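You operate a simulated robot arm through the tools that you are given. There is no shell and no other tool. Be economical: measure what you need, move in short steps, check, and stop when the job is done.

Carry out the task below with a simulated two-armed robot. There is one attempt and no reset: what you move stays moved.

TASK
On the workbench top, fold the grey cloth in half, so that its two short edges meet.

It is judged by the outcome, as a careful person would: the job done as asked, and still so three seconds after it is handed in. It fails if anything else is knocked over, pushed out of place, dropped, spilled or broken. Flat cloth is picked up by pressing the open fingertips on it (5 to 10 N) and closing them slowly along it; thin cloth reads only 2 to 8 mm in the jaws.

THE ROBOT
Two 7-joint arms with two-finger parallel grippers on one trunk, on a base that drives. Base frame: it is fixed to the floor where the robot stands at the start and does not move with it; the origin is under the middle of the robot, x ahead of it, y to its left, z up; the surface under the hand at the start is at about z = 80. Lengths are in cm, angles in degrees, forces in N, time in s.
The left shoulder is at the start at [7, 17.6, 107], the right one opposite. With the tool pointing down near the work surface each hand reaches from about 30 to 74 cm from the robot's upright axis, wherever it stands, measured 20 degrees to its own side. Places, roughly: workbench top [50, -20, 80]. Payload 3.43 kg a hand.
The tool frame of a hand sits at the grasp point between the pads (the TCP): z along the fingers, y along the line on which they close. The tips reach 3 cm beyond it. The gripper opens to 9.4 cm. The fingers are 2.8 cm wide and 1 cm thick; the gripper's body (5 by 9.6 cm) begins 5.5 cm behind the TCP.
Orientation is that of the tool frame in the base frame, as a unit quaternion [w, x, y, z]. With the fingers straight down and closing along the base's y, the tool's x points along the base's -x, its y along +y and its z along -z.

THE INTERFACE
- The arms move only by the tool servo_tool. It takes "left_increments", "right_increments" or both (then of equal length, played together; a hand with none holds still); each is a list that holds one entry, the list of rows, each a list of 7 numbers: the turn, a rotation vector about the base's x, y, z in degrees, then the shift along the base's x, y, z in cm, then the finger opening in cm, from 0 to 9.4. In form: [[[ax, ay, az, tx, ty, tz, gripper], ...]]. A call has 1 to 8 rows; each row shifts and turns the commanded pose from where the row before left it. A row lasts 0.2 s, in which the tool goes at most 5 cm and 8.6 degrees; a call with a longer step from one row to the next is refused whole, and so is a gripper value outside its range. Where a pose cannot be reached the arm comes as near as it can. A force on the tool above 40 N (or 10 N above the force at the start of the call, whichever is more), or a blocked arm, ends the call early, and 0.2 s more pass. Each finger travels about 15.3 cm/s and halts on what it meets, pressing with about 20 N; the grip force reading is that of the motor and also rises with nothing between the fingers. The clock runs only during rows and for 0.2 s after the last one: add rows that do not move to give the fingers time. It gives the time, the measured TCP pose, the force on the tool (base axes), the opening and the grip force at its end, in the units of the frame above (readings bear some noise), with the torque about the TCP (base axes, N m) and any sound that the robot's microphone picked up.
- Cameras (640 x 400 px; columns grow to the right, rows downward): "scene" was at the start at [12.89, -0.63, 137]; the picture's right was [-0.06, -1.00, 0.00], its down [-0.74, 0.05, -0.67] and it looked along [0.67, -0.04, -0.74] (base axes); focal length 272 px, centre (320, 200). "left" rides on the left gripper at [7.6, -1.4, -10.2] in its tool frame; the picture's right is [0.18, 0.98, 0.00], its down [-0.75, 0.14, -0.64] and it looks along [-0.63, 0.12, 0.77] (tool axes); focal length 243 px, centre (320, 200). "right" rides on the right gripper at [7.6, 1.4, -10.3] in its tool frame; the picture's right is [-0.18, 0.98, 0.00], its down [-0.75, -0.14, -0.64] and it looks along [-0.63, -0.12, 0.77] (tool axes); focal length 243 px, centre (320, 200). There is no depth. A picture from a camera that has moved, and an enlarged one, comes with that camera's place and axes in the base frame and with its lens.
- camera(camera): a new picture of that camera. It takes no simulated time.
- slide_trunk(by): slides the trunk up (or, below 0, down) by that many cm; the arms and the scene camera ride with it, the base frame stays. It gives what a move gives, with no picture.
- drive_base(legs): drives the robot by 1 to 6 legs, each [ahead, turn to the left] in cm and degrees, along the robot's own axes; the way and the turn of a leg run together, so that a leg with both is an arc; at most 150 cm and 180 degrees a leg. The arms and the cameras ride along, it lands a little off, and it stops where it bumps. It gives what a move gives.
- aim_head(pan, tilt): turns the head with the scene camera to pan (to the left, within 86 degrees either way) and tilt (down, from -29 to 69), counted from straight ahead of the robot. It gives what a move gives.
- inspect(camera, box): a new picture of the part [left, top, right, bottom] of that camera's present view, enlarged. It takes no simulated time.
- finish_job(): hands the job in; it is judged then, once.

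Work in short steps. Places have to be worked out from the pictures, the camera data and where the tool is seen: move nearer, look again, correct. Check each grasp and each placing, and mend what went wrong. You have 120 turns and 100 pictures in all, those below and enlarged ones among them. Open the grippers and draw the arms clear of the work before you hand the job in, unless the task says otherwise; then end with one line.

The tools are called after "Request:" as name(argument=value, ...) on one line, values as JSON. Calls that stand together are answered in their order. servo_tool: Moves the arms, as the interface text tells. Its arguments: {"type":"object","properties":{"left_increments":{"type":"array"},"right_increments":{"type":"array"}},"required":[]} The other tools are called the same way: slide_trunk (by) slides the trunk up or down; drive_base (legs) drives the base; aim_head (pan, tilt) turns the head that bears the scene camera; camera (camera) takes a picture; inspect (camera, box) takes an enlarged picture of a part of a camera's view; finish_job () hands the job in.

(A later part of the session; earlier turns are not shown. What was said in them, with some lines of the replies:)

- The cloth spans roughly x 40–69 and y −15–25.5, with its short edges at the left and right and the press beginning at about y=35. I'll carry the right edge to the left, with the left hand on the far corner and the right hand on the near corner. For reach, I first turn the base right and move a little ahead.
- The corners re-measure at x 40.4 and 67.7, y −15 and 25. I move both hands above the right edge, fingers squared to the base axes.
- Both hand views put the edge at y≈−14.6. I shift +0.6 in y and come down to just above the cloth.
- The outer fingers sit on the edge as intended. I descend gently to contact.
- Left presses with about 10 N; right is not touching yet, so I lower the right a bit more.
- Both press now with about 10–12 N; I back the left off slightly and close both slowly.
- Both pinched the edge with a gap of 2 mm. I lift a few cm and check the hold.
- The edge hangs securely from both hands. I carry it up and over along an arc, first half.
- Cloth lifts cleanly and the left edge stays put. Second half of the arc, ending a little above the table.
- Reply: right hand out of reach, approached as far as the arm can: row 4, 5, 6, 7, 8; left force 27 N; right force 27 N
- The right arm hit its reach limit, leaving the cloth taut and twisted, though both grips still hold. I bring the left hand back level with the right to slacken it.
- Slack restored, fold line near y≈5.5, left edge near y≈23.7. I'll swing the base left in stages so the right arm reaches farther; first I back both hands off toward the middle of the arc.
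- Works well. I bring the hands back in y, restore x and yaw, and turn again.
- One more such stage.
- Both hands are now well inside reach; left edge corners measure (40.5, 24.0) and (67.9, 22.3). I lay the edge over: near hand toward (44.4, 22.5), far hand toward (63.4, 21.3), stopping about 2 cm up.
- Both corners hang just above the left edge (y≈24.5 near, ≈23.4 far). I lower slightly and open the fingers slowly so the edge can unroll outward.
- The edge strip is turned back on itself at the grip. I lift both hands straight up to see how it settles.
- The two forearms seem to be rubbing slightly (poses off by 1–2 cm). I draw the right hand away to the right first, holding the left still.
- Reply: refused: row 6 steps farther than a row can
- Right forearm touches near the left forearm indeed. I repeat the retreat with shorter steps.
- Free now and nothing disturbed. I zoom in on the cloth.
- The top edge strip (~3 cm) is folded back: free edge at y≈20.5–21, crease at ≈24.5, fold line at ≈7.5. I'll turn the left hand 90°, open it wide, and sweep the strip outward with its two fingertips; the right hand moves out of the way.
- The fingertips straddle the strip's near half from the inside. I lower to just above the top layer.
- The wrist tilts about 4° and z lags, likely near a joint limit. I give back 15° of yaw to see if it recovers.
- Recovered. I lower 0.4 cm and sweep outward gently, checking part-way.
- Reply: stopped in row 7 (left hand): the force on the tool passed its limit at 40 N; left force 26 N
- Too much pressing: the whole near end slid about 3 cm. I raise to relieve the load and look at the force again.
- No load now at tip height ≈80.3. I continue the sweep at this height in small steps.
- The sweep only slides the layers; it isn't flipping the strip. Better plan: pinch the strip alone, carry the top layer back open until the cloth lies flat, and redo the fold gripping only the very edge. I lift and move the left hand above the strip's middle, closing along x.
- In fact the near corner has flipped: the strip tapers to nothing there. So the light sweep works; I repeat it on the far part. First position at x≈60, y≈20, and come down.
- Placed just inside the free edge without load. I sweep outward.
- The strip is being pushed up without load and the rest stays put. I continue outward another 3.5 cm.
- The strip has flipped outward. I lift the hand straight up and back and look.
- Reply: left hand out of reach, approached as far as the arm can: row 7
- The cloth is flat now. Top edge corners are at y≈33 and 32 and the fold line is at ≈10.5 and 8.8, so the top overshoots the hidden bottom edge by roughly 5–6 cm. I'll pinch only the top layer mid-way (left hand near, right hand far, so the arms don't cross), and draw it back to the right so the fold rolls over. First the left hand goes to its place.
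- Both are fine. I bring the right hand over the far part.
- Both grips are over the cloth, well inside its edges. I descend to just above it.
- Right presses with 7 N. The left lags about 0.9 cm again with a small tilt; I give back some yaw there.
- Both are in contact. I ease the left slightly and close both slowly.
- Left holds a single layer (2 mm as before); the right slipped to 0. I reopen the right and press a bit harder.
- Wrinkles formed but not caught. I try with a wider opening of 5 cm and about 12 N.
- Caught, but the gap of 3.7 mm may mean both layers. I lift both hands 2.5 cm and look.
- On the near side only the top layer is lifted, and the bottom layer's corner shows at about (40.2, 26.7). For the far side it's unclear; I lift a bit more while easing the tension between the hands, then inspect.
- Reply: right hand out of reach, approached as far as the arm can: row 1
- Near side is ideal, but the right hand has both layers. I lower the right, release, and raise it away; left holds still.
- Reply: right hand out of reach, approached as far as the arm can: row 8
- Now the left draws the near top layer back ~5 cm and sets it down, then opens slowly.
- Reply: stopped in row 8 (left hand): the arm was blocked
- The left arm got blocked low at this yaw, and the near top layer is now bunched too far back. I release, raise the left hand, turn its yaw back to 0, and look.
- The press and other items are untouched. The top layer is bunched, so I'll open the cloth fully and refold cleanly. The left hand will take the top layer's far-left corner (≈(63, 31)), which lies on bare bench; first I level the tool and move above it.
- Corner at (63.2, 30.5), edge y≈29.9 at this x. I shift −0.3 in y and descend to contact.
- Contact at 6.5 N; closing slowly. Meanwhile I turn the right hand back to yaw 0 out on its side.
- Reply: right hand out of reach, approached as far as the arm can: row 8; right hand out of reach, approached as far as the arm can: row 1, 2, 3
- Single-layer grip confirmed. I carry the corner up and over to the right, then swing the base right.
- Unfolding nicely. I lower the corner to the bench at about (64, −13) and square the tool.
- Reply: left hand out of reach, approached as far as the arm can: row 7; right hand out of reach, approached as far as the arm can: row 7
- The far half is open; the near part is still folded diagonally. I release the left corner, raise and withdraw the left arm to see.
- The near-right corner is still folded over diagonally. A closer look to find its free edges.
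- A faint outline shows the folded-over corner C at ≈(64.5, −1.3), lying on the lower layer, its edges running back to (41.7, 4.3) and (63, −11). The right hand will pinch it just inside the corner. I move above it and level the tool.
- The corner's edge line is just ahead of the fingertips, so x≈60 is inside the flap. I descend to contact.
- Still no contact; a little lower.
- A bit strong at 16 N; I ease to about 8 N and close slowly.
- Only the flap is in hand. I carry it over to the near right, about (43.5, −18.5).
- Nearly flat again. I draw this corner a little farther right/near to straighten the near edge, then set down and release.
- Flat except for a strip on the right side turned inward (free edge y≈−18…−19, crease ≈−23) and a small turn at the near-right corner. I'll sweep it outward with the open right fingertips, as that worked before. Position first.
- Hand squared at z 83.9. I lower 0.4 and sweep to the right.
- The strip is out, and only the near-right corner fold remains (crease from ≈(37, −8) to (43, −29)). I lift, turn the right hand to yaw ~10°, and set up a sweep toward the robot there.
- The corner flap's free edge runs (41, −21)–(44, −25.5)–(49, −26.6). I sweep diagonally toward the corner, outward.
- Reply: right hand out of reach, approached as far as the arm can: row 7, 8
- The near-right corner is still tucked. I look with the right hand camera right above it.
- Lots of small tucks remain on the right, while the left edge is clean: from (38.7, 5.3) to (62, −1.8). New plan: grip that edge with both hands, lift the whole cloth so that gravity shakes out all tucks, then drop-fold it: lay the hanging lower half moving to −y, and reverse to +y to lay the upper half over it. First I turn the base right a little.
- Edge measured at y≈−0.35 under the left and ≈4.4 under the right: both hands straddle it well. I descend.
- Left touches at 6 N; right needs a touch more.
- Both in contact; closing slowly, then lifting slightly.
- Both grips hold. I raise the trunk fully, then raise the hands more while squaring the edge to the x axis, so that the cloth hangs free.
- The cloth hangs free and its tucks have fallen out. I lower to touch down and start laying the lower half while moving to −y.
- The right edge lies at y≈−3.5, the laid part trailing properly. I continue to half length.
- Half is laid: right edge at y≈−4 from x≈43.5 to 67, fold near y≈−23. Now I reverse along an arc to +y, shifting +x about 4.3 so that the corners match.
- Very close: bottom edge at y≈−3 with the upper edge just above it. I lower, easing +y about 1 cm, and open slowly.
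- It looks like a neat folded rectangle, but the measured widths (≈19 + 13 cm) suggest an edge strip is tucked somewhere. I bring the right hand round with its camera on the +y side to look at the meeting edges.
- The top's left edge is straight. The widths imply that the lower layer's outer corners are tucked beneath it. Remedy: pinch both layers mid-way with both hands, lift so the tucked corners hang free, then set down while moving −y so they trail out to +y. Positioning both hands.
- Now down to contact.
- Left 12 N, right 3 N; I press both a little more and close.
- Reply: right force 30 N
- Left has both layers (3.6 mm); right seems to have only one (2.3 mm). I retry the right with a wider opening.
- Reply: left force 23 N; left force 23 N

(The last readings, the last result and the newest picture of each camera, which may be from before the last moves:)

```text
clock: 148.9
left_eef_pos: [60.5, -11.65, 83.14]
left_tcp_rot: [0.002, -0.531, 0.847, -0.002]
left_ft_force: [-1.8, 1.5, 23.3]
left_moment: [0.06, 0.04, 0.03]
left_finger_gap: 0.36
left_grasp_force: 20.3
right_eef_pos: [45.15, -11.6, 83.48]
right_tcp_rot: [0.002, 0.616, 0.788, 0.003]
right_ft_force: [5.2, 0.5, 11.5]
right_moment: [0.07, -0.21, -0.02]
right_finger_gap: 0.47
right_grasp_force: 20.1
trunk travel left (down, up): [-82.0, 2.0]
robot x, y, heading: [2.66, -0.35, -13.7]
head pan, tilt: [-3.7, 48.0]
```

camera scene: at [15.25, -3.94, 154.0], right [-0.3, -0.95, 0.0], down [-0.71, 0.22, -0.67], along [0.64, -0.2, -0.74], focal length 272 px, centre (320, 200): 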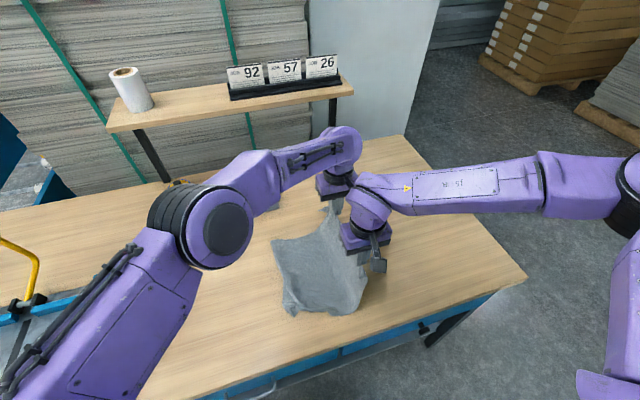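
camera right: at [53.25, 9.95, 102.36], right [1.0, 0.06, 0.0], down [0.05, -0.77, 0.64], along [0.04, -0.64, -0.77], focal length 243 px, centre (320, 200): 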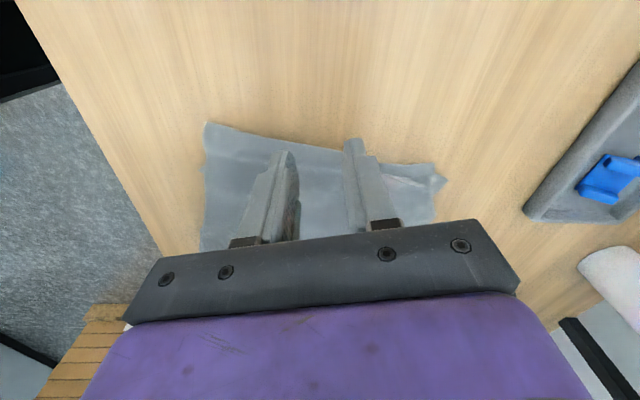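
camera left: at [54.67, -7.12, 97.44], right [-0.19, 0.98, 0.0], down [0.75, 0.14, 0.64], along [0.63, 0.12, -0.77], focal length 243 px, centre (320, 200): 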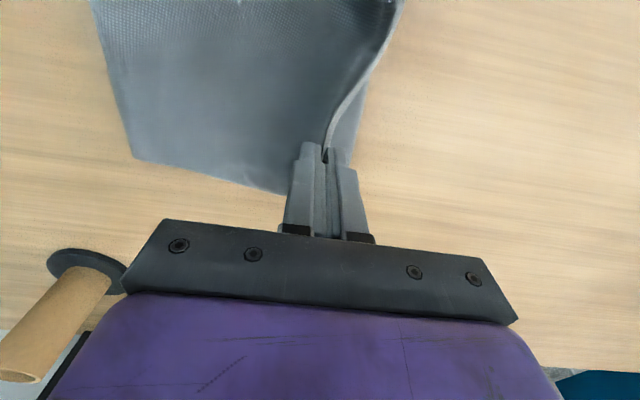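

Both hands now hold two layers. I lift, give a small shake, then lower moving first −y (so tucked corners trail to +y) and then slightly back.

Request:
servo_tool(right_increments=[[[0, 0, 0, 0.2, 0, 2, 0], [0, 0, 0, 0.3, 0.5, 4, 0], [0, 0, 0, 0.3, 0.5, 4.5, 0], [0, 0, 0, 0, 0, 4.5, 0], [0, 0, 0, 0, 0, -4, 0], [0, 0, 0, 0, 0, 4, 0], [0, 0, 0, 0, 0, -4, 0], [0, 0, 0, 0, 0, 3, 0]]], left_increments=[[[0, 0, 0, -0.2, 0, 2, 0], [0, 0, 0, 0, 0.5, 4, 0], [0, 0, 0, 0, 0.5, 4.5, 0], [0, 0, 0, 0, 0, 4.5, 0], [0, 0, 0, 0, 0, -4, 0], [0, 0, 0, 0, 0, 4, 0], [0, 0, 0, 0, 0, -4, 0], [0, 0, 0, 0, 0, 3, 0]]])

Request:
camera(camera="scene")

```text
clock: 150.8
left_eef_pos: [60.48, -10.61, 96.65]
left_tcp_rot: [-0.001, -0.53, 0.848, 0.0]
left_ft_force: [0.5, -0.1, -0.1]
left_moment: [-0.01, 0.02, 0.0]
left_finger_gap: 0.32
left_grasp_force: 20.2
right_eef_pos: [45.91, -10.38, 97.2]
right_tcp_rot: [-0.001, 0.616, 0.788, -0.001]
right_ft_force: [0.0, 0.6, -0.1]
right_moment: [-0.01, -0.01, 0.04]
right_finger_gap: 0.33
right_grasp_force: 20.0
trunk travel left (down, up): [-82.0, 2.0]
robot x, y, heading: [3.04, -0.3, -13.6]
head pan, tilt: [-3.7, 48.0]
```

```text
3 pictures are left
camera scene: at [15.23, -3.9, 154.0], right [-0.3, -0.95, 0.0], down [-0.71, 0.22, -0.67], along [0.64, -0.2, -0.74], focal length 272 px, centre (320, 200)
```

scene: 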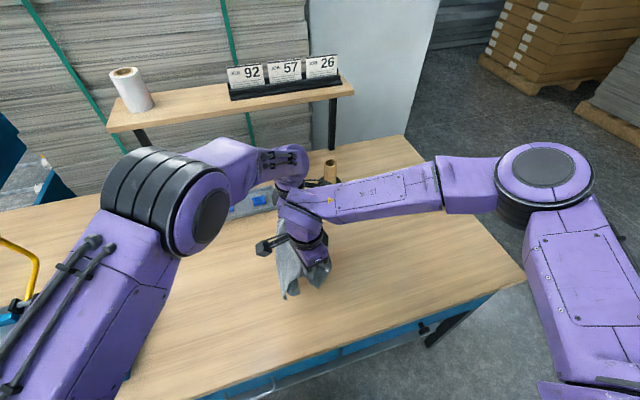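

Cloth hangs on both sides of the grips. I lower as planned and release.

Request:
servo_tool(right_increments=[[[0, 0, 0, 0, -1, -1.5, 0], [0, 0, 0, 0, -1.5, -1.5, 0], [0, 0, 0, 0, -1.5, -1.5, 0], [0, 0, 0, 0, -1, -1.5, 0], [0, 0, 0, 0, 0.5, -1.5, 0], [0, 0, 0, 0, 1, -1.8, 0], [0, 0, 0, -0.2, 1, -1.8, 0], [0, 0, 0, -0.2, 0.8, -1.6, 0]]], left_increments=[[[0, 0, 0, 0, -1, -1.5, 0], [0, 0, 0, 0, -1.5, -1.5, 0], [0, 0, 0, 0, -1.5, -1.5, 0], [0, 0, 0, 0, -1, -1.5, 0], [0, 0, 0, 0, 0.5, -1.4, 0], [0, 0, 0, 0, 1, -1.6, 0], [0, 0, 0, 0.1, 1, -1.7, 0], [0, 0, 0, 0.1, 0.8, -1.4, 0]]])

Request:
servo_tool(right_increments=[[[0, 0, 0, 0, 0, 0, 0.8], [0, 0, 0, 0, 0, 0, 2], [0, 0, 0, 0, 0, 0, 4], [0, 0, 0, 0, 0, 1.5, 4], [0, 0, 0, 0, 0, 3, 4], [0, 0, 0, 0, 0, 4, 4], [0, 0, 0, 0, -3, 2, 4], [0, 0, 0, 0, -4.5, 0, 4]]], left_increments=[[[0, 0, 0, 0, 0, 0, 0.8], [0, 0, 0, 0, 0, 0, 2], [0, 0, 0, 0, 0, 0, 4], [0, 0, 0, 0, 0, 1.5, 4], [0, 0, 0, 0, 0, 3, 4], [0, 0, 0, 0, 0, 4, 4], [0, 0, 0, 0, 3, 2, 4], [0, 0, 0, 0, 4.5, 0, 4]]])

Request:
servo_tool(right_increments=[[[0, 0, 0, 0, -4.5, 0, 4], [0, 0, 0, 0, -4.5, 0, 4], [0, 0, 0, 0, -4, 0, 4], [0, 0, 0, 0, -4, 0, 4], [0, 0, 0, 0, 0, 0, 4], [0, 0, 0, 0, 0, 0, 4]]], left_increments=[[[0, 0, 0, 0, 4.8, 0, 4], [0, 0, 0, 0, 4.8, 0, 4], [0, 0, 0, 0, 4.8, 0, 4], [0, 0, 0, 0, 4.8, 0, 4], [0, 0, 0, 0, 4.8, 0, 4], [0, 0, 0, 0, 4.8, 0, 4]]])

Request:
inspect(camera="scene", box=[230, 200, 430, 340])

```text
clock: 152.6
left_eef_pos: [60.79, -12.34, 84.87]
left_tcp_rot: [0.001, -0.531, 0.848, -0.001]
left_ft_force: [-1.7, -0.2, -0.1]
left_moment: [0.03, 0.07, 0.02]
left_finger_gap: 0.32
left_grasp_force: 19.8
right_eef_pos: [45.77, -12.23, 84.36]
right_tcp_rot: [0.0, 0.616, 0.788, 0.0]
right_ft_force: [0.7, -0.4, -0.3]
right_moment: [0.02, -0.02, -0.01]
right_finger_gap: 0.33
right_grasp_force: 19.8
trunk travel left (down, up): [-82.0, 2.0]
robot x, y, heading: [2.76, -0.41, -13.5]
head pan, tilt: [-3.7, 48.0]
```

```text
clock: 154.3
left_eef_pos: [60.77, -4.77, 95.41]
left_tcp_rot: [0.001, -0.53, 0.848, 0.0]
left_ft_force: [0.1, -0.4, -0.5]
left_moment: [0.03, 0.05, 0.01]
left_finger_gap: 4.0
left_grasp_force: 0.1
right_eef_pos: [45.82, -20.16, 94.87]
right_tcp_rot: [0.0, 0.616, 0.788, 0.001]
right_ft_force: [-0.2, -0.1, -0.4]
right_moment: [0.02, -0.01, 0.02]
right_finger_gap: 4.01
right_grasp_force: 0.1
trunk travel left (down, up): [-82.0, 2.0]
robot x, y, heading: [2.64, -0.16, -13.4]
head pan, tilt: [-3.7, 48.0]
```

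```text
clock: 155.8
left_eef_pos: [60.73, 23.94, 95.21]
left_tcp_rot: [-0.001, -0.531, 0.848, -0.002]
left_ft_force: [0.3, 1.3, 0.1]
left_moment: [0.01, -0.02, -0.01]
left_finger_gap: 4.02
left_grasp_force: 0.1
right_eef_pos: [46.07, -36.79, 94.86]
right_tcp_rot: [0.0, 0.615, 0.788, -0.001]
right_ft_force: [-0.7, 0.3, -0.1]
right_moment: [-0.03, 0.01, 0.0]
right_finger_gap: 4.01
right_grasp_force: 0.0
trunk travel left (down, up): [-82.0, 2.0]
robot x, y, heading: [2.83, -0.69, -13.5]
head pan, tilt: [-3.7, 48.0]
```

```text
2.86 times, centred on (330, 270) of scene
camera zoom: at [15.31, -3.64, 154.0], right [-0.3, -0.95, 0.0], down [-0.71, 0.22, -0.67], along [0.64, -0.2, -0.74], focal length 777 px, centre (291, 0)
```

zoom: 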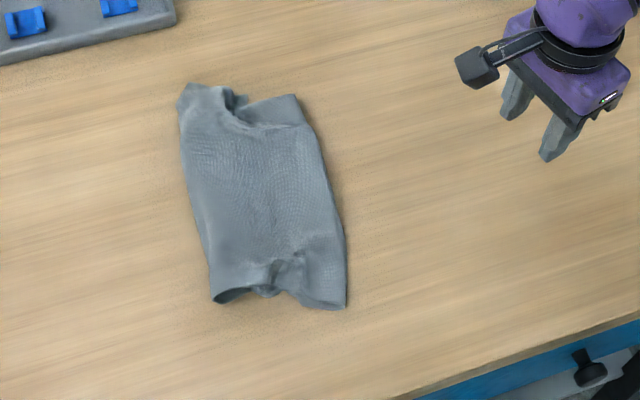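

That bunched the edge side under. A better idea: the fold line is intact on the −y side (≈(42, −17)…(64.6, −19.8)). If I hold the cloth by the fold line and lift, both halves hang straight with their edges at the bottom; then I lay it down moving −y. I position both hands over the fold line.

Request:
servo_tool(right_increments=[[[0, 0, 8, 0, 2.3, 0, 3], [0, 0, 8, 0, 2.3, 0, 3], [0, 0, 8, 0, 2.3, 0, 3], [0, 0, 8, 0, 2.3, 0, 3], [0, 0, 8, -0.3, 2.3, -0.5, 3], [0, 0, 8, -0.3, 2.3, -0.5, 3], [0, 0, 8, -0.3, 2.3, -0.5, 3], [0, 0, 8, 0, 2.3, -0.5, 3]]], left_increments=[[[0, 0, -8, 0, -4.7, 0, 3], [0, 0, -8, 0, -4.8, 0, 3], [0, 0, -8, 0, -4.8, 0, 3], [0, 0, -8, 0, -4.8, 0, 3], [0, 0, -8, 0, -4.8, 0, 3], [0, 0, -8, 0, -4.8, 0, 3], [0, 0, -8, 0, -4.8, -0.5, 3], [0, 0, -8, 0, -4.8, -0.5, 3]]])

Request:
servo_tool(right_increments=[[[0, 0, 4, -0.1, 1.7, -1, 3], [0, 0, 0, 0, 0, -2, 3], [0, 0, 0, 0, 0, -2, 3], [0, 0, 0, 0, 0, -2, 3], [0, 0, 0, 0, 0, -1.6, 3], [0, 0, 0, 0, 0, 0, 3]]], left_increments=[[[0, 0, -8, 0, -4.5, -1, 3], [0, 0, 0, 0, 0, -2, 3], [0, 0, 0, 0, 0, -2.5, 3], [0, 0, 0, 0, 0, -2.5, 3], [0, 0, 0, 0, 0, -2, 3], [0, 0, 0, 0, 0, 0, 3]]])

```text
clock: 157.6
left_eef_pos: [60.92, -14.69, 94.25]
left_tcp_rot: [0.001, 0.0, 1.0, -0.001]
left_ft_force: [-1.1, -0.4, -0.9]
left_moment: [0.01, 0.0, -0.01]
left_finger_gap: 2.99
left_grasp_force: 0.0
right_eef_pos: [44.76, -18.54, 92.81]
right_tcp_rot: [-0.002, 0.104, 0.995, 0.001]
right_ft_force: [0.0, -0.4, 0.3]
right_moment: [-0.01, 0.0, -0.01]
right_finger_gap: 2.97
right_grasp_force: 0.0
trunk travel left (down, up): [-82.0, 2.0]
robot x, y, heading: [2.9, -0.27, -13.6]
head pan, tilt: [-3.7, 48.0]
```

```text
clock: 158.9
left_eef_pos: [60.73, -17.85, 88.84]
left_tcp_rot: [0.0, 0.069, 0.998, 0.0]
left_ft_force: [0.3, -0.3, 0.0]
left_moment: [-0.01, 0.02, 0.02]
left_finger_gap: 3.01
left_grasp_force: 0.1
left hand out of reach, approached as far as the arm can: row 3, 4, 5
right_eef_pos: [44.46, -16.64, 84.31]
right_tcp_rot: [0.0, 0.069, 0.998, 0.0]
right_ft_force: [0.6, -0.5, -0.1]
right_moment: [0.02, 0.01, 0.0]
right_finger_gap: 3.02
right_grasp_force: 0.1
trunk travel left (down, up): [-82.0, 2.0]
robot x, y, heading: [3.32, -0.34, -13.3]
head pan, tilt: [-3.7, 48.0]
```

Left can't reach that low with the trunk raised. I raise both hands to z≈98 and lower the trunk by 14.

Request:
servo_tool(right_increments=[[[0, 0, 0, 0.2, 0, 3.4, 3], [0, 0, 0, 0.2, 0, 3.4, 3], [0, 0, 0, 0.2, 0, 3.4, 3], [0, 0, 0, 0, 0, 3.5, 3], [0, 0, 0, 0, 0, 0, 3]]], left_increments=[[[0, 0, 0, 0, -0.3, 2.3, 3], [0, 0, 0, 0, -0.3, 2.3, 3], [0, 0, 0, 0, -0.3, 2.3, 3], [0, 0, 0, 0, -0.2, 2.3, 3], [0, 0, 0, 0, 0, 0, 3]]])

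Request:
slide_trunk(by=-14)

```text
clock: 160.2
left_eef_pos: [60.82, -19.03, 97.99]
left_tcp_rot: [0.0, 0.069, 0.998, 0.0]
left_ft_force: [-0.4, -0.1, 0.0]
left_moment: [0.0, -0.01, 0.02]
left_finger_gap: 3.01
left_grasp_force: 0.1
right_eef_pos: [45.23, -16.59, 97.98]
right_tcp_rot: [0.0, 0.07, 0.998, 0.0]
right_ft_force: [0.4, 0.1, -0.3]
right_moment: [0.01, 0.0, 0.02]
right_finger_gap: 3.01
right_grasp_force: 0.0
trunk travel left (down, up): [-82.0, 2.0]
robot x, y, heading: [2.73, -0.16, -13.5]
head pan, tilt: [-3.7, 48.0]
```

```text
clock: 161.8
left_eef_pos: [60.83, -18.92, 84.08]
left_tcp_rot: [0.002, 0.069, 0.998, 0.0]
left_ft_force: [0.6, -0.6, 0.2]
left_moment: [0.0, 0.03, 0.02]
left_finger_gap: 3.0
left_grasp_force: 0.0
right_eef_pos: [45.18, -16.63, 83.99]
right_tcp_rot: [0.0, 0.07, 0.998, 0.0]
right_ft_force: [-0.3, 0.0, 0.1]
right_moment: [0.0, -0.02, -0.01]
right_finger_gap: 3.01
right_grasp_force: 0.0
trunk travel left (down, up): [-68.0, 16.0]
robot x, y, heading: [3.22, -0.2, -13.8]
head pan, tilt: [-3.7, 48.0]
```

Both at z≈84 over the fold line. Down to contact.

Request:
servo_tool(right_increments=[[[0, 0, 0, 0, 0, -0.4, 3], [0, 0, 0, 0, 0, -0.3, 3], [0, 0, 0, 0, 0, -0.2, 3], [0, 0, 0, 0, 0, 0, 3]]], left_increments=[[[0, 0, 0, 0, 0, -0.4, 3], [0, 0, 0, 0, 0, -0.35, 3], [0, 0, 0, 0, 0, -0.2, 3], [0, 0, 0, 0, 0, 0, 3]]])

```text
clock: 162.8
left_eef_pos: [60.78, -18.98, 83.28]
left_tcp_rot: [0.003, 0.069, 0.998, -0.001]
left_ft_force: [3.4, -1.2, 14.2]
left_moment: [0.24, -0.27, -0.08]
left_finger_gap: 2.94
left_grasp_force: 0.0
right_eef_pos: [45.25, -16.57, 83.04]
right_tcp_rot: [0.001, 0.07, 0.998, 0.0]
right_ft_force: [0.8, 0.5, 6.9]
right_moment: [0.09, -0.07, -0.02]
right_finger_gap: 3.01
right_grasp_force: 0.1
trunk travel left (down, up): [-68.0, 16.0]
robot x, y, heading: [2.73, -0.6, -13.6]
head pan, tilt: [-3.7, 48.0]
```

Good contact on both. I close slowly.

Request:
servo_tool(right_increments=[[[0, 0, 0, 0, 0, -0.05, 2.6], [0, 0, 0, 0, 0, 0, 2.2], [0, 0, 0, 0, 0, 0, 1.8], [0, 0, 0, 0, 0, 0, 1.4], [0, 0, 0, 0, 0, 0, 1], [0, 0, 0, 0, 0, 0, 0.6], [0, 0, 0, 0, 0, 0, 0.2], [0, 0, 0, 0, 0, 0, 0]]], left_increments=[[[0, 0, 0, 0, 0, 0, 2.6], [0, 0, 0, 0, 0, 0, 2.2], [0, 0, 0, 0, 0, 0, 1.8], [0, 0, 0, 0, 0, 0, 1.4], [0, 0, 0, 0, 0, 0, 1], [0, 0, 0, 0, 0, 0, 0.6], [0, 0, 0, 0, 0, 0, 0.2], [0, 0, 0, 0, 0, 0, 0]]])

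```text
clock: 164.6
left_eef_pos: [60.69, -18.78, 83.36]
left_tcp_rot: [0.003, 0.069, 0.998, -0.001]
left_ft_force: [2.6, 2.6, 18.5]
left_moment: [0.14, -0.29, 0.0]
left_finger_gap: 0.31
left_grasp_force: 19.7
right_eef_pos: [45.11, -16.45, 83.13]
right_tcp_rot: [0.001, 0.069, 0.998, 0.0]
right_ft_force: [-0.1, -0.9, 11.9]
right_moment: [0.02, -0.01, -0.03]
right_finger_gap: 0.29
right_grasp_force: 19.6
trunk travel left (down, up): [-68.0, 16.0]
robot x, y, heading: [2.52, 0.04, -13.6]
head pan, tilt: [-3.7, 48.0]
```

Both hold the fold (≈3 mm). I raise the trunk, lift further while moving +y and squaring, then shake gently.

Request:
slide_trunk(by=16)

Request:
servo_tool(right_increments=[[[0, 0, 1, 0, 2, 1.4, 0], [0, 0, 1, 0, 2, 1.4, 0], [0, 0, 1, 0, 2, 1.4, 0], [0, 0, 1, 0, 2, 1.4, 0], [0, 0, 1, 0, 2, 1.4, 0], [0, 0, 1, 0, 2, 1.4, 0], [0, 0, 1, 0, 2, 1.4, 0], [0, 0, 1, 0, 2, 1.4, 0]]], left_increments=[[[0, 0, 1, 0, 2.3, 1.4, 0], [0, 0, 1, 0, 2.3, 1.4, 0], [0, 0, 1, 0, 2.3, 1.4, 0], [0, 0, 1, 0, 2.3, 1.4, 0], [0, 0, 1, 0, 2.3, 1.4, 0], [0, 0, 1, 0, 2.3, 1.4, 0], [0, 0, 1, 0, 2.3, 1.4, 0], [0, 0, 1, 0, 2.3, 1.4, 0]]])

Request:
servo_tool(right_increments=[[[0, 0, 0, 0, 0, 4.5, 0], [0, 0, 0, 0, 0, -4.5, 0], [0, 0, 0, 0, 0, 4.5, 0], [0, 0, 0, 0, 0, -4.5, 0], [0, 0, 0, 0, 0, 4.5, 0], [0, 0, 0, 0, 0, -4.5, 0], [0, 0, 0, 0, 0, 0, 0], [0, 0, 0, 0, 0, 0, 0]]], left_increments=[[[0, 0, 0, 0, 0, 4.5, 0], [0, 0, 0, 0, 0, -4.5, 0], [0, 0, 0, 0, 0, 4.5, 0], [0, 0, 0, 0, 0, -4.5, 0], [0, 0, 0, 0, 0, 4.5, 0], [0, 0, 0, 0, 0, -4.5, 0], [0, 0, 0, 0, 0, 0, 0], [0, 0, 0, 0, 0, 0, 0]]])

Request:
camera(camera="scene")

```text
clock: 166.4
left_eef_pos: [60.81, -18.96, 99.05]
left_tcp_rot: [-0.001, 0.069, 0.998, 0.001]
left_ft_force: [-0.2, -1.2, -0.5]
left_moment: [0.03, 0.06, 0.0]
left_finger_gap: 0.23
left_grasp_force: 19.4
right_eef_pos: [45.3, -16.6, 98.99]
right_tcp_rot: [-0.001, 0.069, 0.998, 0.0]
right_ft_force: [0.7, 1.0, 0.8]
right_moment: [-0.02, -0.01, 0.03]
right_finger_gap: 0.32
right_grasp_force: 20.2
trunk travel left (down, up): [-84.0, 0.0]
robot x, y, heading: [2.95, -0.39, -13.7]
head pan, tilt: [-3.7, 48.0]
```

```text
clock: 168.2
left_eef_pos: [60.7, -0.44, 110.2]
left_tcp_rot: [0.001, -0.001, 1.0, -0.002]
left_ft_force: [0.2, -0.3, -0.7]
left_moment: [-0.03, -0.02, -0.03]
left_finger_gap: 0.22
left_grasp_force: 20.2
right_eef_pos: [45.32, -0.25, 110.3]
right_tcp_rot: [-0.001, -0.001, 1.0, 0.0]
right_ft_force: [-0.1, 1.1, 0.3]
right_moment: [-0.02, -0.04, -0.05]
right_finger_gap: 0.33
right_grasp_force: 19.8
trunk travel left (down, up): [-84.0, 0.0]
robot x, y, heading: [2.57, -0.11, -13.7]
head pan, tilt: [-3.7, 48.0]
```

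```text
clock: 170.1
left_eef_pos: [60.32, -0.53, 110.28]
left_tcp_rot: [0.001, 0.0, 1.0, -0.002]
left_ft_force: [-0.4, 0.7, -0.2]
left_moment: [0.01, 0.0, 0.0]
left_finger_gap: 0.22
left_grasp_force: 19.7
right_eef_pos: [45.13, -0.54, 110.21]
right_tcp_rot: [0.0, 0.0, 1.0, 0.0]
right_ft_force: [-0.8, 0.3, -0.3]
right_moment: [0.01, -0.01, -0.01]
right_finger_gap: 0.29
right_grasp_force: 20.0
trunk travel left (down, up): [-84.0, 0.0]
robot x, y, heading: [2.53, -0.32, -13.6]
head pan, tilt: [-3.7, 48.0]
```

```text
1 pictures are left
camera scene: at [15.07, -3.87, 156.02], right [-0.3, -0.95, 0.0], down [-0.71, 0.22, -0.67], along [0.64, -0.2, -0.74], focal length 272 px, centre (320, 200)
```

scene: 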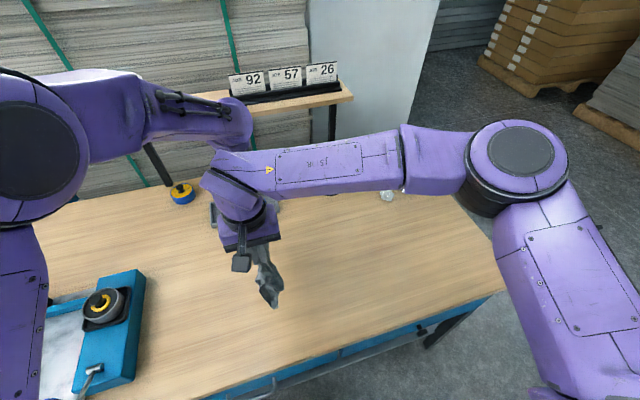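

It hangs by the fold with both halves down. I lay it: trunk down to touch, then diagonal −y, alternating with the trunk for reach.

Request:
slide_trunk(by=-9)

Request:
servo_tool(right_increments=[[[0, 0, 0, 0, -1.3, -1, 0], [0, 0, 0, 0, -1.4, -1.3, 0], [0, 0, 0, 0, -1.4, -1.4, 0], [0, 0, 0, 0, -1.5, -1.4, 0], [0, 0, 0, 0, -1.5, -1.4, 0], [0, 0, 0, 0, -1.5, -1.4, 0], [0, 0, 0, 0, -1.5, -1.4, 0], [0, 0, 0, 0, -1.5, -1.2, 0]]], left_increments=[[[0, 0, 0, 0, -1.3, -1, 0], [0, 0, 0, 0, -1.4, -1.3, 0], [0, 0, 0, 0, -1.4, -1.4, 0], [0, 0, 0, 0, -1.5, -1.4, 0], [0, 0, 0, 0, -1.5, -1.4, 0], [0, 0, 0, 0, -1.5, -1.4, 0], [0, 0, 0, 0, -1.5, -1.4, 0], [0, 0, 0, 0, -1.5, -1.2, 0]]])

Request:
servo_tool(right_increments=[[[0, 0, 0, 0, -1.5, 0, 0], [0, 0, 0, 0, -1.5, 0, 0]]], left_increments=[[[0, 0, 0, 0, -1.5, 0, 0], [0, 0, 0, 0, -1.5, 0, 0]]])

Request:
slide_trunk(by=-3)

Request:
servo_tool(right_increments=[[[0, 0, 0, 0, -1.5, 0, 0], [0, 0, 0, 0, -1.5, 0, 0], [0, 0, 0, 0, 0, 0, 0]]], left_increments=[[[0, 0, 0, 0, -1.5, 0, 0], [0, 0, 0, 0, -1.5, 0, 0], [0, 0, 0, 0, 0, 0, 0]]])

Request:
slide_trunk(by=-3)

```text
clock: 171.3
left_eef_pos: [60.55, -0.55, 101.15]
left_tcp_rot: [0.001, -0.001, 1.0, 0.0]
left_ft_force: [-1.2, -0.2, 0.4]
left_moment: [-0.04, 0.0, 0.02]
left_finger_gap: 0.22
left_grasp_force: 20.1
right_eef_pos: [45.23, -0.63, 101.13]
right_tcp_rot: [-0.001, 0.0, 1.0, -0.001]
right_ft_force: [-1.1, 0.6, -0.2]
right_moment: [0.03, -0.02, -0.01]
right_finger_gap: 0.31
right_grasp_force: 20.2
trunk travel left (down, up): [-75.0, 9.0]
robot x, y, heading: [2.82, 0.11, -13.8]
head pan, tilt: [-3.7, 48.0]
```

```text
clock: 173.1
left_eef_pos: [60.65, -12.29, 90.52]
left_tcp_rot: [0.001, 0.0, 1.0, 0.0]
left_ft_force: [0.6, -0.2, -0.5]
left_moment: [0.0, -0.02, -0.02]
left_finger_gap: 0.22
left_grasp_force: 20.4
right_eef_pos: [45.14, -12.33, 90.83]
right_tcp_rot: [-0.001, 0.0, 1.0, 0.001]
right_ft_force: [0.1, -0.3, 0.2]
right_moment: [0.04, 0.05, -0.01]
right_finger_gap: 0.33
right_grasp_force: 19.9
trunk travel left (down, up): [-75.0, 9.0]
robot x, y, heading: [2.75, -0.27, -13.7]
head pan, tilt: [-3.7, 48.0]
```

```text
clock: 173.7
left_eef_pos: [60.5, -15.32, 90.69]
left_tcp_rot: [0.0, 0.0, 1.0, 0.0]
left_ft_force: [-0.5, -0.8, 0.3]
left_moment: [0.0, -0.01, 0.03]
left_finger_gap: 0.26
left_grasp_force: 20.1
right_eef_pos: [45.12, -15.51, 90.6]
right_tcp_rot: [-0.001, 0.0, 1.0, 0.001]
right_ft_force: [-0.1, -0.1, 0.4]
right_moment: [-0.02, 0.0, -0.03]
right_finger_gap: 0.31
right_grasp_force: 19.8
trunk travel left (down, up): [-75.0, 9.0]
robot x, y, heading: [2.88, -0.59, -13.5]
head pan, tilt: [-3.7, 48.0]
```

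```text
clock: 174.4
left_eef_pos: [60.61, -15.05, 87.79]
left_tcp_rot: [0.001, 0.0, 1.0, -0.002]
left_ft_force: [0.5, -0.4, 0.6]
left_moment: [-0.02, 0.04, -0.01]
left_finger_gap: 0.2
left_grasp_force: 20.1
right_eef_pos: [45.26, -15.27, 87.6]
right_tcp_rot: [-0.001, 0.0, 1.0, 0.0]
right_ft_force: [-0.9, -0.8, -1.4]
right_moment: [-0.02, 0.0, -0.01]
right_finger_gap: 0.31
right_grasp_force: 20.0
trunk travel left (down, up): [-72.0, 12.0]
robot x, y, heading: [2.95, -0.57, -13.7]
head pan, tilt: [-3.7, 48.0]
```

```text
clock: 175.2
left_eef_pos: [60.58, -18.09, 87.78]
left_tcp_rot: [0.001, -0.001, 1.0, 0.0]
left_ft_force: [-0.2, -0.6, -0.5]
left_moment: [0.03, -0.02, 0.03]
left_finger_gap: 0.21
left_grasp_force: 19.6
right_eef_pos: [45.15, -18.44, 87.55]
right_tcp_rot: [-0.001, 0.0, 1.0, -0.001]
right_ft_force: [0.6, -0.2, -0.3]
right_moment: [0.0, 0.0, 0.0]
right_finger_gap: 0.29
right_grasp_force: 19.8
trunk travel left (down, up): [-72.0, 12.0]
robot x, y, heading: [2.56, -0.22, -13.9]
head pan, tilt: [-3.7, 48.0]
```

```text
clock: 176.0
left_eef_pos: [60.65, -18.0, 84.76]
left_tcp_rot: [0.0, 0.0, 1.0, 0.0]
left_ft_force: [-0.3, -0.2, -0.3]
left_moment: [0.0, -0.04, 0.0]
left_finger_gap: 0.24
left_grasp_force: 20.1
right_eef_pos: [45.23, -18.47, 84.53]
right_tcp_rot: [0.0, -0.001, 1.0, 0.001]
right_ft_force: [0.2, -0.6, 0.5]
right_moment: [0.01, -0.01, 0.0]
right_finger_gap: 0.3
right_grasp_force: 19.9
trunk travel left (down, up): [-69.0, 15.0]
robot x, y, heading: [2.5, -0.47, -13.7]
head pan, tilt: [-3.7, 48.0]
```

Laid down. I draw 2 cm more −y at bench level to straighten the halves, then release and withdraw both arms.

Request:
servo_tool(right_increments=[[[0, 0, 0, 0, -1, -0.2, 0], [0, 0, 0, 0, -1, -0.2, 0], [0, 0, 0, 0, 0, 0, 1], [0, 0, 0, 0, 0, 0, 2.5], [0, 0, 0, 0, 0, 0, 4], [0, 0, 0, 0, 0, 1.5, 4], [0, 0, 0, 0, 0, 3, 4], [0, 0, 0, 0, 0, 4, 4]]], left_increments=[[[0, 0, 0, 0, -1, -0.2, 0], [0, 0, 0, 0, -1, -0.2, 0], [0, 0, 0, 0, 0, 0, 1], [0, 0, 0, 0, 0, 0, 2.5], [0, 0, 0, 0, 0, 0, 4], [0, 0, 0, 0, 0, 1.5, 4], [0, 0, 0, 0, 0, 3, 4], [0, 0, 0, 0, 0, 4, 4]]])

Request:
servo_tool(right_increments=[[[0, 0, 0, 0, -2, 3, 4], [0, 0, 0, 0, -4, 1, 4], [0, 0, 0, 0, -4.5, 0, 4], [0, 0, 0, 0, -4.5, 0, 4], [0, 0, 0, 0, -3, 0, 4]]], left_increments=[[[0, 0, 0, 0, 2, 4, 4], [0, 0, 0, 0, 4.8, 1, 4], [0, 0, 0, 0, 4.9, 0, 4], [0, 0, 0, 0, 4.9, 0, 4], [0, 0, 0, 0, 4.9, 0, 4]]])

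Request:
servo_tool(left_increments=[[[0, 0, 0, 0, 4.9, 0, 4], [0, 0, 0, 0, 4.9, 0, 4], [0, 0, 0, 0, 4.9, 0, 4], [0, 0, 0, 0, 4.9, 0, 4], [0, 0, 0, 0, 4, 0, 4]]])

Request:
inspect(camera="scene", box=[210, 170, 450, 330])

```text
clock: 177.8
left_eef_pos: [60.06, -20.11, 93.13]
left_tcp_rot: [0.001, 0.0, 1.0, 0.0]
left_ft_force: [-0.3, -0.5, 0.5]
left_moment: [-0.04, -0.05, 0.02]
left_finger_gap: 3.99
left_grasp_force: 0.0
right_eef_pos: [44.99, -20.4, 92.66]
right_tcp_rot: [-0.002, 0.0, 1.0, 0.001]
right_ft_force: [-0.2, 0.1, -0.1]
right_moment: [0.02, -0.03, -0.03]
right_finger_gap: 4.01
right_grasp_force: 0.2
trunk travel left (down, up): [-69.0, 15.0]
robot x, y, heading: [2.34, -0.67, -13.5]
head pan, tilt: [-3.7, 48.0]
```

```text
clock: 179.0
left_eef_pos: [60.7, 2.04, 97.85]
left_tcp_rot: [0.0, -0.001, 1.0, -0.002]
left_ft_force: [0.4, 0.5, -0.5]
left_moment: [-0.04, -0.03, 0.03]
left_finger_gap: 4.0
left_grasp_force: 0.0
right_eef_pos: [45.01, -32.72, 96.86]
right_tcp_rot: [0.0, 0.0, 1.0, -0.001]
right_ft_force: [-0.1, -0.2, 0.4]
right_moment: [-0.03, 0.0, -0.02]
right_finger_gap: 4.0
right_grasp_force: 0.1
right hand out of reach, approached as far as the arm can: row 4, 5
trunk travel left (down, up): [-69.0, 15.0]
robot x, y, heading: [2.77, -0.15, -13.5]
head pan, tilt: [-3.7, 48.0]
```

```text
clock: 180.2
left_eef_pos: [60.58, 25.0, 97.69]
left_tcp_rot: [0.0, 0.0, 1.0, -0.001]
left_ft_force: [0.1, -0.6, -0.1]
left_moment: [-0.01, -0.03, 0.0]
left_finger_gap: 4.01
left_grasp_force: 0.0
right_eef_pos: [44.87, -32.89, 96.76]
right_tcp_rot: [0.0, 0.0, 1.0, 0.0]
right_ft_force: [-0.1, -0.1, 0.7]
right_moment: [0.0, -0.01, -0.02]
right_finger_gap: 4.0
right_grasp_force: 0.0
trunk travel left (down, up): [-69.0, 15.0]
robot x, y, heading: [3.01, -0.64, -13.6]
head pan, tilt: [-3.7, 48.0]
```

```text
2.50 times, centred on (330, 250) of scene
camera zoom: at [15.25, -3.83, 141.0], right [-0.3, -0.95, 0.0], down [-0.71, 0.22, -0.67], along [0.64, -0.2, -0.74], focal length 680 px, centre (295, 75)
```

zoom: 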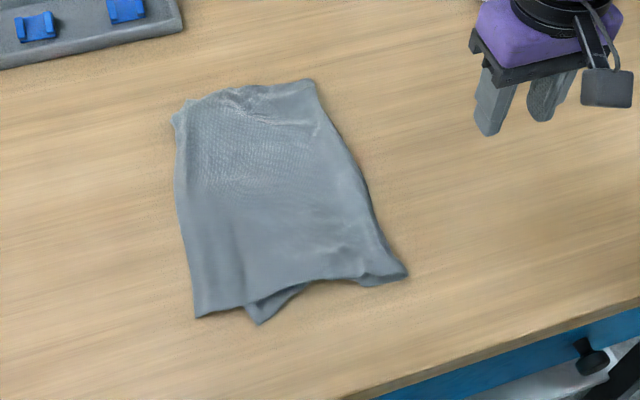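

The result is much better: top half is flat, and only the lower layer's near corner pokes out at ≈(39.9, −8), about 5 cm short of the top corner (42, −3). I have no pictures left, so I make one careful blind correction: pinch that poking corner and draw it +y under the top corner.

Request:
servo_tool(right_increments=[[[0, 0, 0, -0.8, 4, 0, 2.6], [0, 0, 0, -0.8, 4.2, 0, 2.6], [0, 0, 0, -0.8, 4.2, -0.5, 2.6], [0, 0, 0, -0.8, 4.2, -1, 2.6], [0, 0, 0, -0.8, 4.2, -1.5, 2.6], [0, 0, 0, -0.3, 3.9, -2, 2.6], [0, 0, 0, 0, 0, -3, 2.6], [0, 0, 0, 0, 0, -3, 2.6]]])

Request:
servo_tool(right_increments=[[[0, 0, 0, 0, 0, -1.5, 2.6], [0, 0, 0, 0, 0, -0.6, 2.6], [0, 0, 0, 0, 0, -0.3, 2.6], [0, 0, 0, 0, 0, 0, 2.6]]])

```text
clock: 182.0
left_eef_pos: [60.72, 25.06, 97.68]
left_tcp_rot: [0.0, 0.0, 1.0, 0.0]
left_ft_force: [0.3, -0.6, -0.7]
left_moment: [0.0, -0.02, 0.0]
left_finger_gap: 3.98
left_grasp_force: 0.0
right_eef_pos: [40.92, -8.14, 85.97]
right_tcp_rot: [-0.001, 0.001, 1.0, 0.0]
right_ft_force: [0.1, 0.4, 0.0]
right_moment: [-0.02, 0.01, -0.01]
right_finger_gap: 2.59
right_grasp_force: 0.1
trunk travel left (down, up): [-69.0, 15.0]
robot x, y, heading: [2.88, -0.41, -13.6]
head pan, tilt: [-3.7, 48.0]
```

```text
clock: 183.0
left_eef_pos: [60.6, 24.97, 97.73]
left_tcp_rot: [0.001, 0.0, 1.0, 0.0]
left_ft_force: [0.2, -0.5, 0.7]
left_moment: [0.02, 0.03, -0.01]
left_finger_gap: 4.02
left_grasp_force: 0.0
right_eef_pos: [40.83, -8.27, 83.15]
right_tcp_rot: [-0.001, 0.001, 1.0, 0.0]
right_ft_force: [-0.3, 1.2, 1.5]
right_moment: [0.02, -0.04, 0.0]
right_finger_gap: 2.59
right_grasp_force: 0.0
trunk travel left (down, up): [-69.0, 15.0]
robot x, y, heading: [3.23, -0.52, -13.6]
head pan, tilt: [-3.7, 48.0]
```

Just touching; I press slightly and close slowly.

Request:
servo_tool(right_increments=[[[0, 0, 0, 0, 0, -0.1, 2.6], [0, 0, 0, 0, 0, 0, 2.2], [0, 0, 0, 0, 0, 0, 1.8], [0, 0, 0, 0, 0, 0, 1.4], [0, 0, 0, 0, 0, 0, 1], [0, 0, 0, 0, 0, 0, 0.6], [0, 0, 0, 0, 0, 0, 0.2], [0, 0, 0, 0, 0, 0, 0]]])

```text
clock: 184.8
left_eef_pos: [60.72, 24.93, 97.75]
left_tcp_rot: [0.001, 0.0, 1.0, 0.0]
left_ft_force: [-0.5, -0.3, 0.4]
left_moment: [-0.01, 0.02, -0.03]
left_finger_gap: 4.0
left_grasp_force: 0.0
right_eef_pos: [40.83, -8.23, 83.25]
right_tcp_rot: [-0.001, 0.001, 1.0, 0.0]
right_ft_force: [-0.2, 0.3, 1.7]
right_moment: [-0.03, -0.03, 0.01]
right_finger_gap: 0.2
right_grasp_force: 19.8
trunk travel left (down, up): [-69.0, 15.0]
robot x, y, heading: [2.81, -0.28, -13.5]
head pan, tilt: [-3.7, 48.0]
```

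A single layer is held (2 mm). I draw it +y 4.5 cm and +x 1 cm at bench level, watching the force, then release.

Request:
servo_tool(right_increments=[[[0, 0, 0, 0, 0.6, 0.2, 0], [0, 0, 0, 0.2, 0.8, 0, 0], [0, 0, 0, 0.2, 0.8, 0, 0], [0, 0, 0, 0.2, 0.8, 0, 0], [0, 0, 0, 0.2, 0.8, 0, 0], [0, 0, 0, 0.2, 0.7, 0, 0], [0, 0, 0, 0, 0, 0, 0]]])

Request:
servo_tool(right_increments=[[[0, 0, 0, 0, 0, -0.1, 0.8], [0, 0, 0, 0, 0, 0, 2], [0, 0, 0, 0, 0, 0, 3], [0, 0, 0, 0, 0, 1.5, 3], [0, 0, 0, 0, 0, 3, 3], [0, 0, 0, 0, 0, 4, 3], [0, 0, 0, 0, -2, 4, 3], [0, 0, 0, 0, -4, 2, 3]]])

Request:
servo_tool(right_increments=[[[0, 0, 0, 0.5, -4.8, 0, 3], [0, 0, 0, 0.5, -4.8, 0, 3], [0, 0, 0, 0.5, -4.8, 0, 3], [0, 0, 0, 0.5, -4.8, 0, 3], [0, 0, 0, 0, -3, 0, 3]]])

```text
clock: 186.4
left_eef_pos: [60.62, 24.83, 97.68]
left_tcp_rot: [0.0, -0.001, 1.0, 0.001]
left_ft_force: [0.7, 0.0, -0.6]
left_moment: [-0.01, 0.01, -0.02]
left_finger_gap: 3.99
left_grasp_force: 0.1
right_eef_pos: [41.86, -3.67, 83.39]
right_tcp_rot: [-0.001, 0.0, 1.0, 0.0]
right_ft_force: [-0.2, -0.5, 0.0]
right_moment: [0.02, 0.01, -0.01]
right_finger_gap: 0.2
right_grasp_force: 20.0
trunk travel left (down, up): [-69.0, 15.0]
robot x, y, heading: [3.03, -0.48, -13.7]
head pan, tilt: [-3.7, 48.0]
```

```text
clock: 188.2
left_eef_pos: [60.62, 24.75, 97.74]
left_tcp_rot: [0.001, 0.001, 1.0, 0.001]
left_ft_force: [0.1, -0.1, 0.5]
left_moment: [0.04, -0.05, -0.03]
left_finger_gap: 3.97
left_grasp_force: 0.0
right_eef_pos: [41.85, -10.16, 97.75]
right_tcp_rot: [0.0, 0.0, 1.0, 0.001]
right_ft_force: [-0.4, -0.5, 0.6]
right_moment: [0.03, -0.02, 0.01]
right_finger_gap: 3.01
right_grasp_force: 0.1
trunk travel left (down, up): [-69.0, 15.0]
robot x, y, heading: [2.8, -0.11, -13.7]
head pan, tilt: [-3.7, 48.0]
```

```text
clock: 189.4
left_eef_pos: [60.57, 24.88, 97.76]
left_tcp_rot: [0.0, 0.0, 1.0, 0.001]
left_ft_force: [-0.5, 0.6, 0.7]
left_moment: [0.02, 0.03, 0.01]
left_finger_gap: 4.02
left_grasp_force: 0.0
right_eef_pos: [43.82, -32.11, 97.9]
right_tcp_rot: [-0.001, 0.0, 1.0, 0.001]
right_ft_force: [0.3, -0.1, -0.1]
right_moment: [-0.01, 0.03, 0.02]
right_finger_gap: 2.99
right_grasp_force: 0.0
trunk travel left (down, up): [-69.0, 15.0]
robot x, y, heading: [2.62, -0.23, -13.6]
head pan, tilt: [-3.7, 48.0]
```

The corner moved without resistance. Both grippers are open and clear of the cloth, and no pictures remain, so I hand the job in.

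Request:
finish_job()

```text
The job is handed in.
```

I folded the grey cloth in half on the bench and handed it in, but I couldn't confirm that the two short edges meet. The last picture showed the top half lying nearly flat, with the lower layer's near corner about 5 cm short of the top corner. I then pulled that corner across with no pictures left to check it. A lower-layer corner may still be tucked under at the far end. Both grippers are open and clear, and I saw nothing else moved in the pictures.
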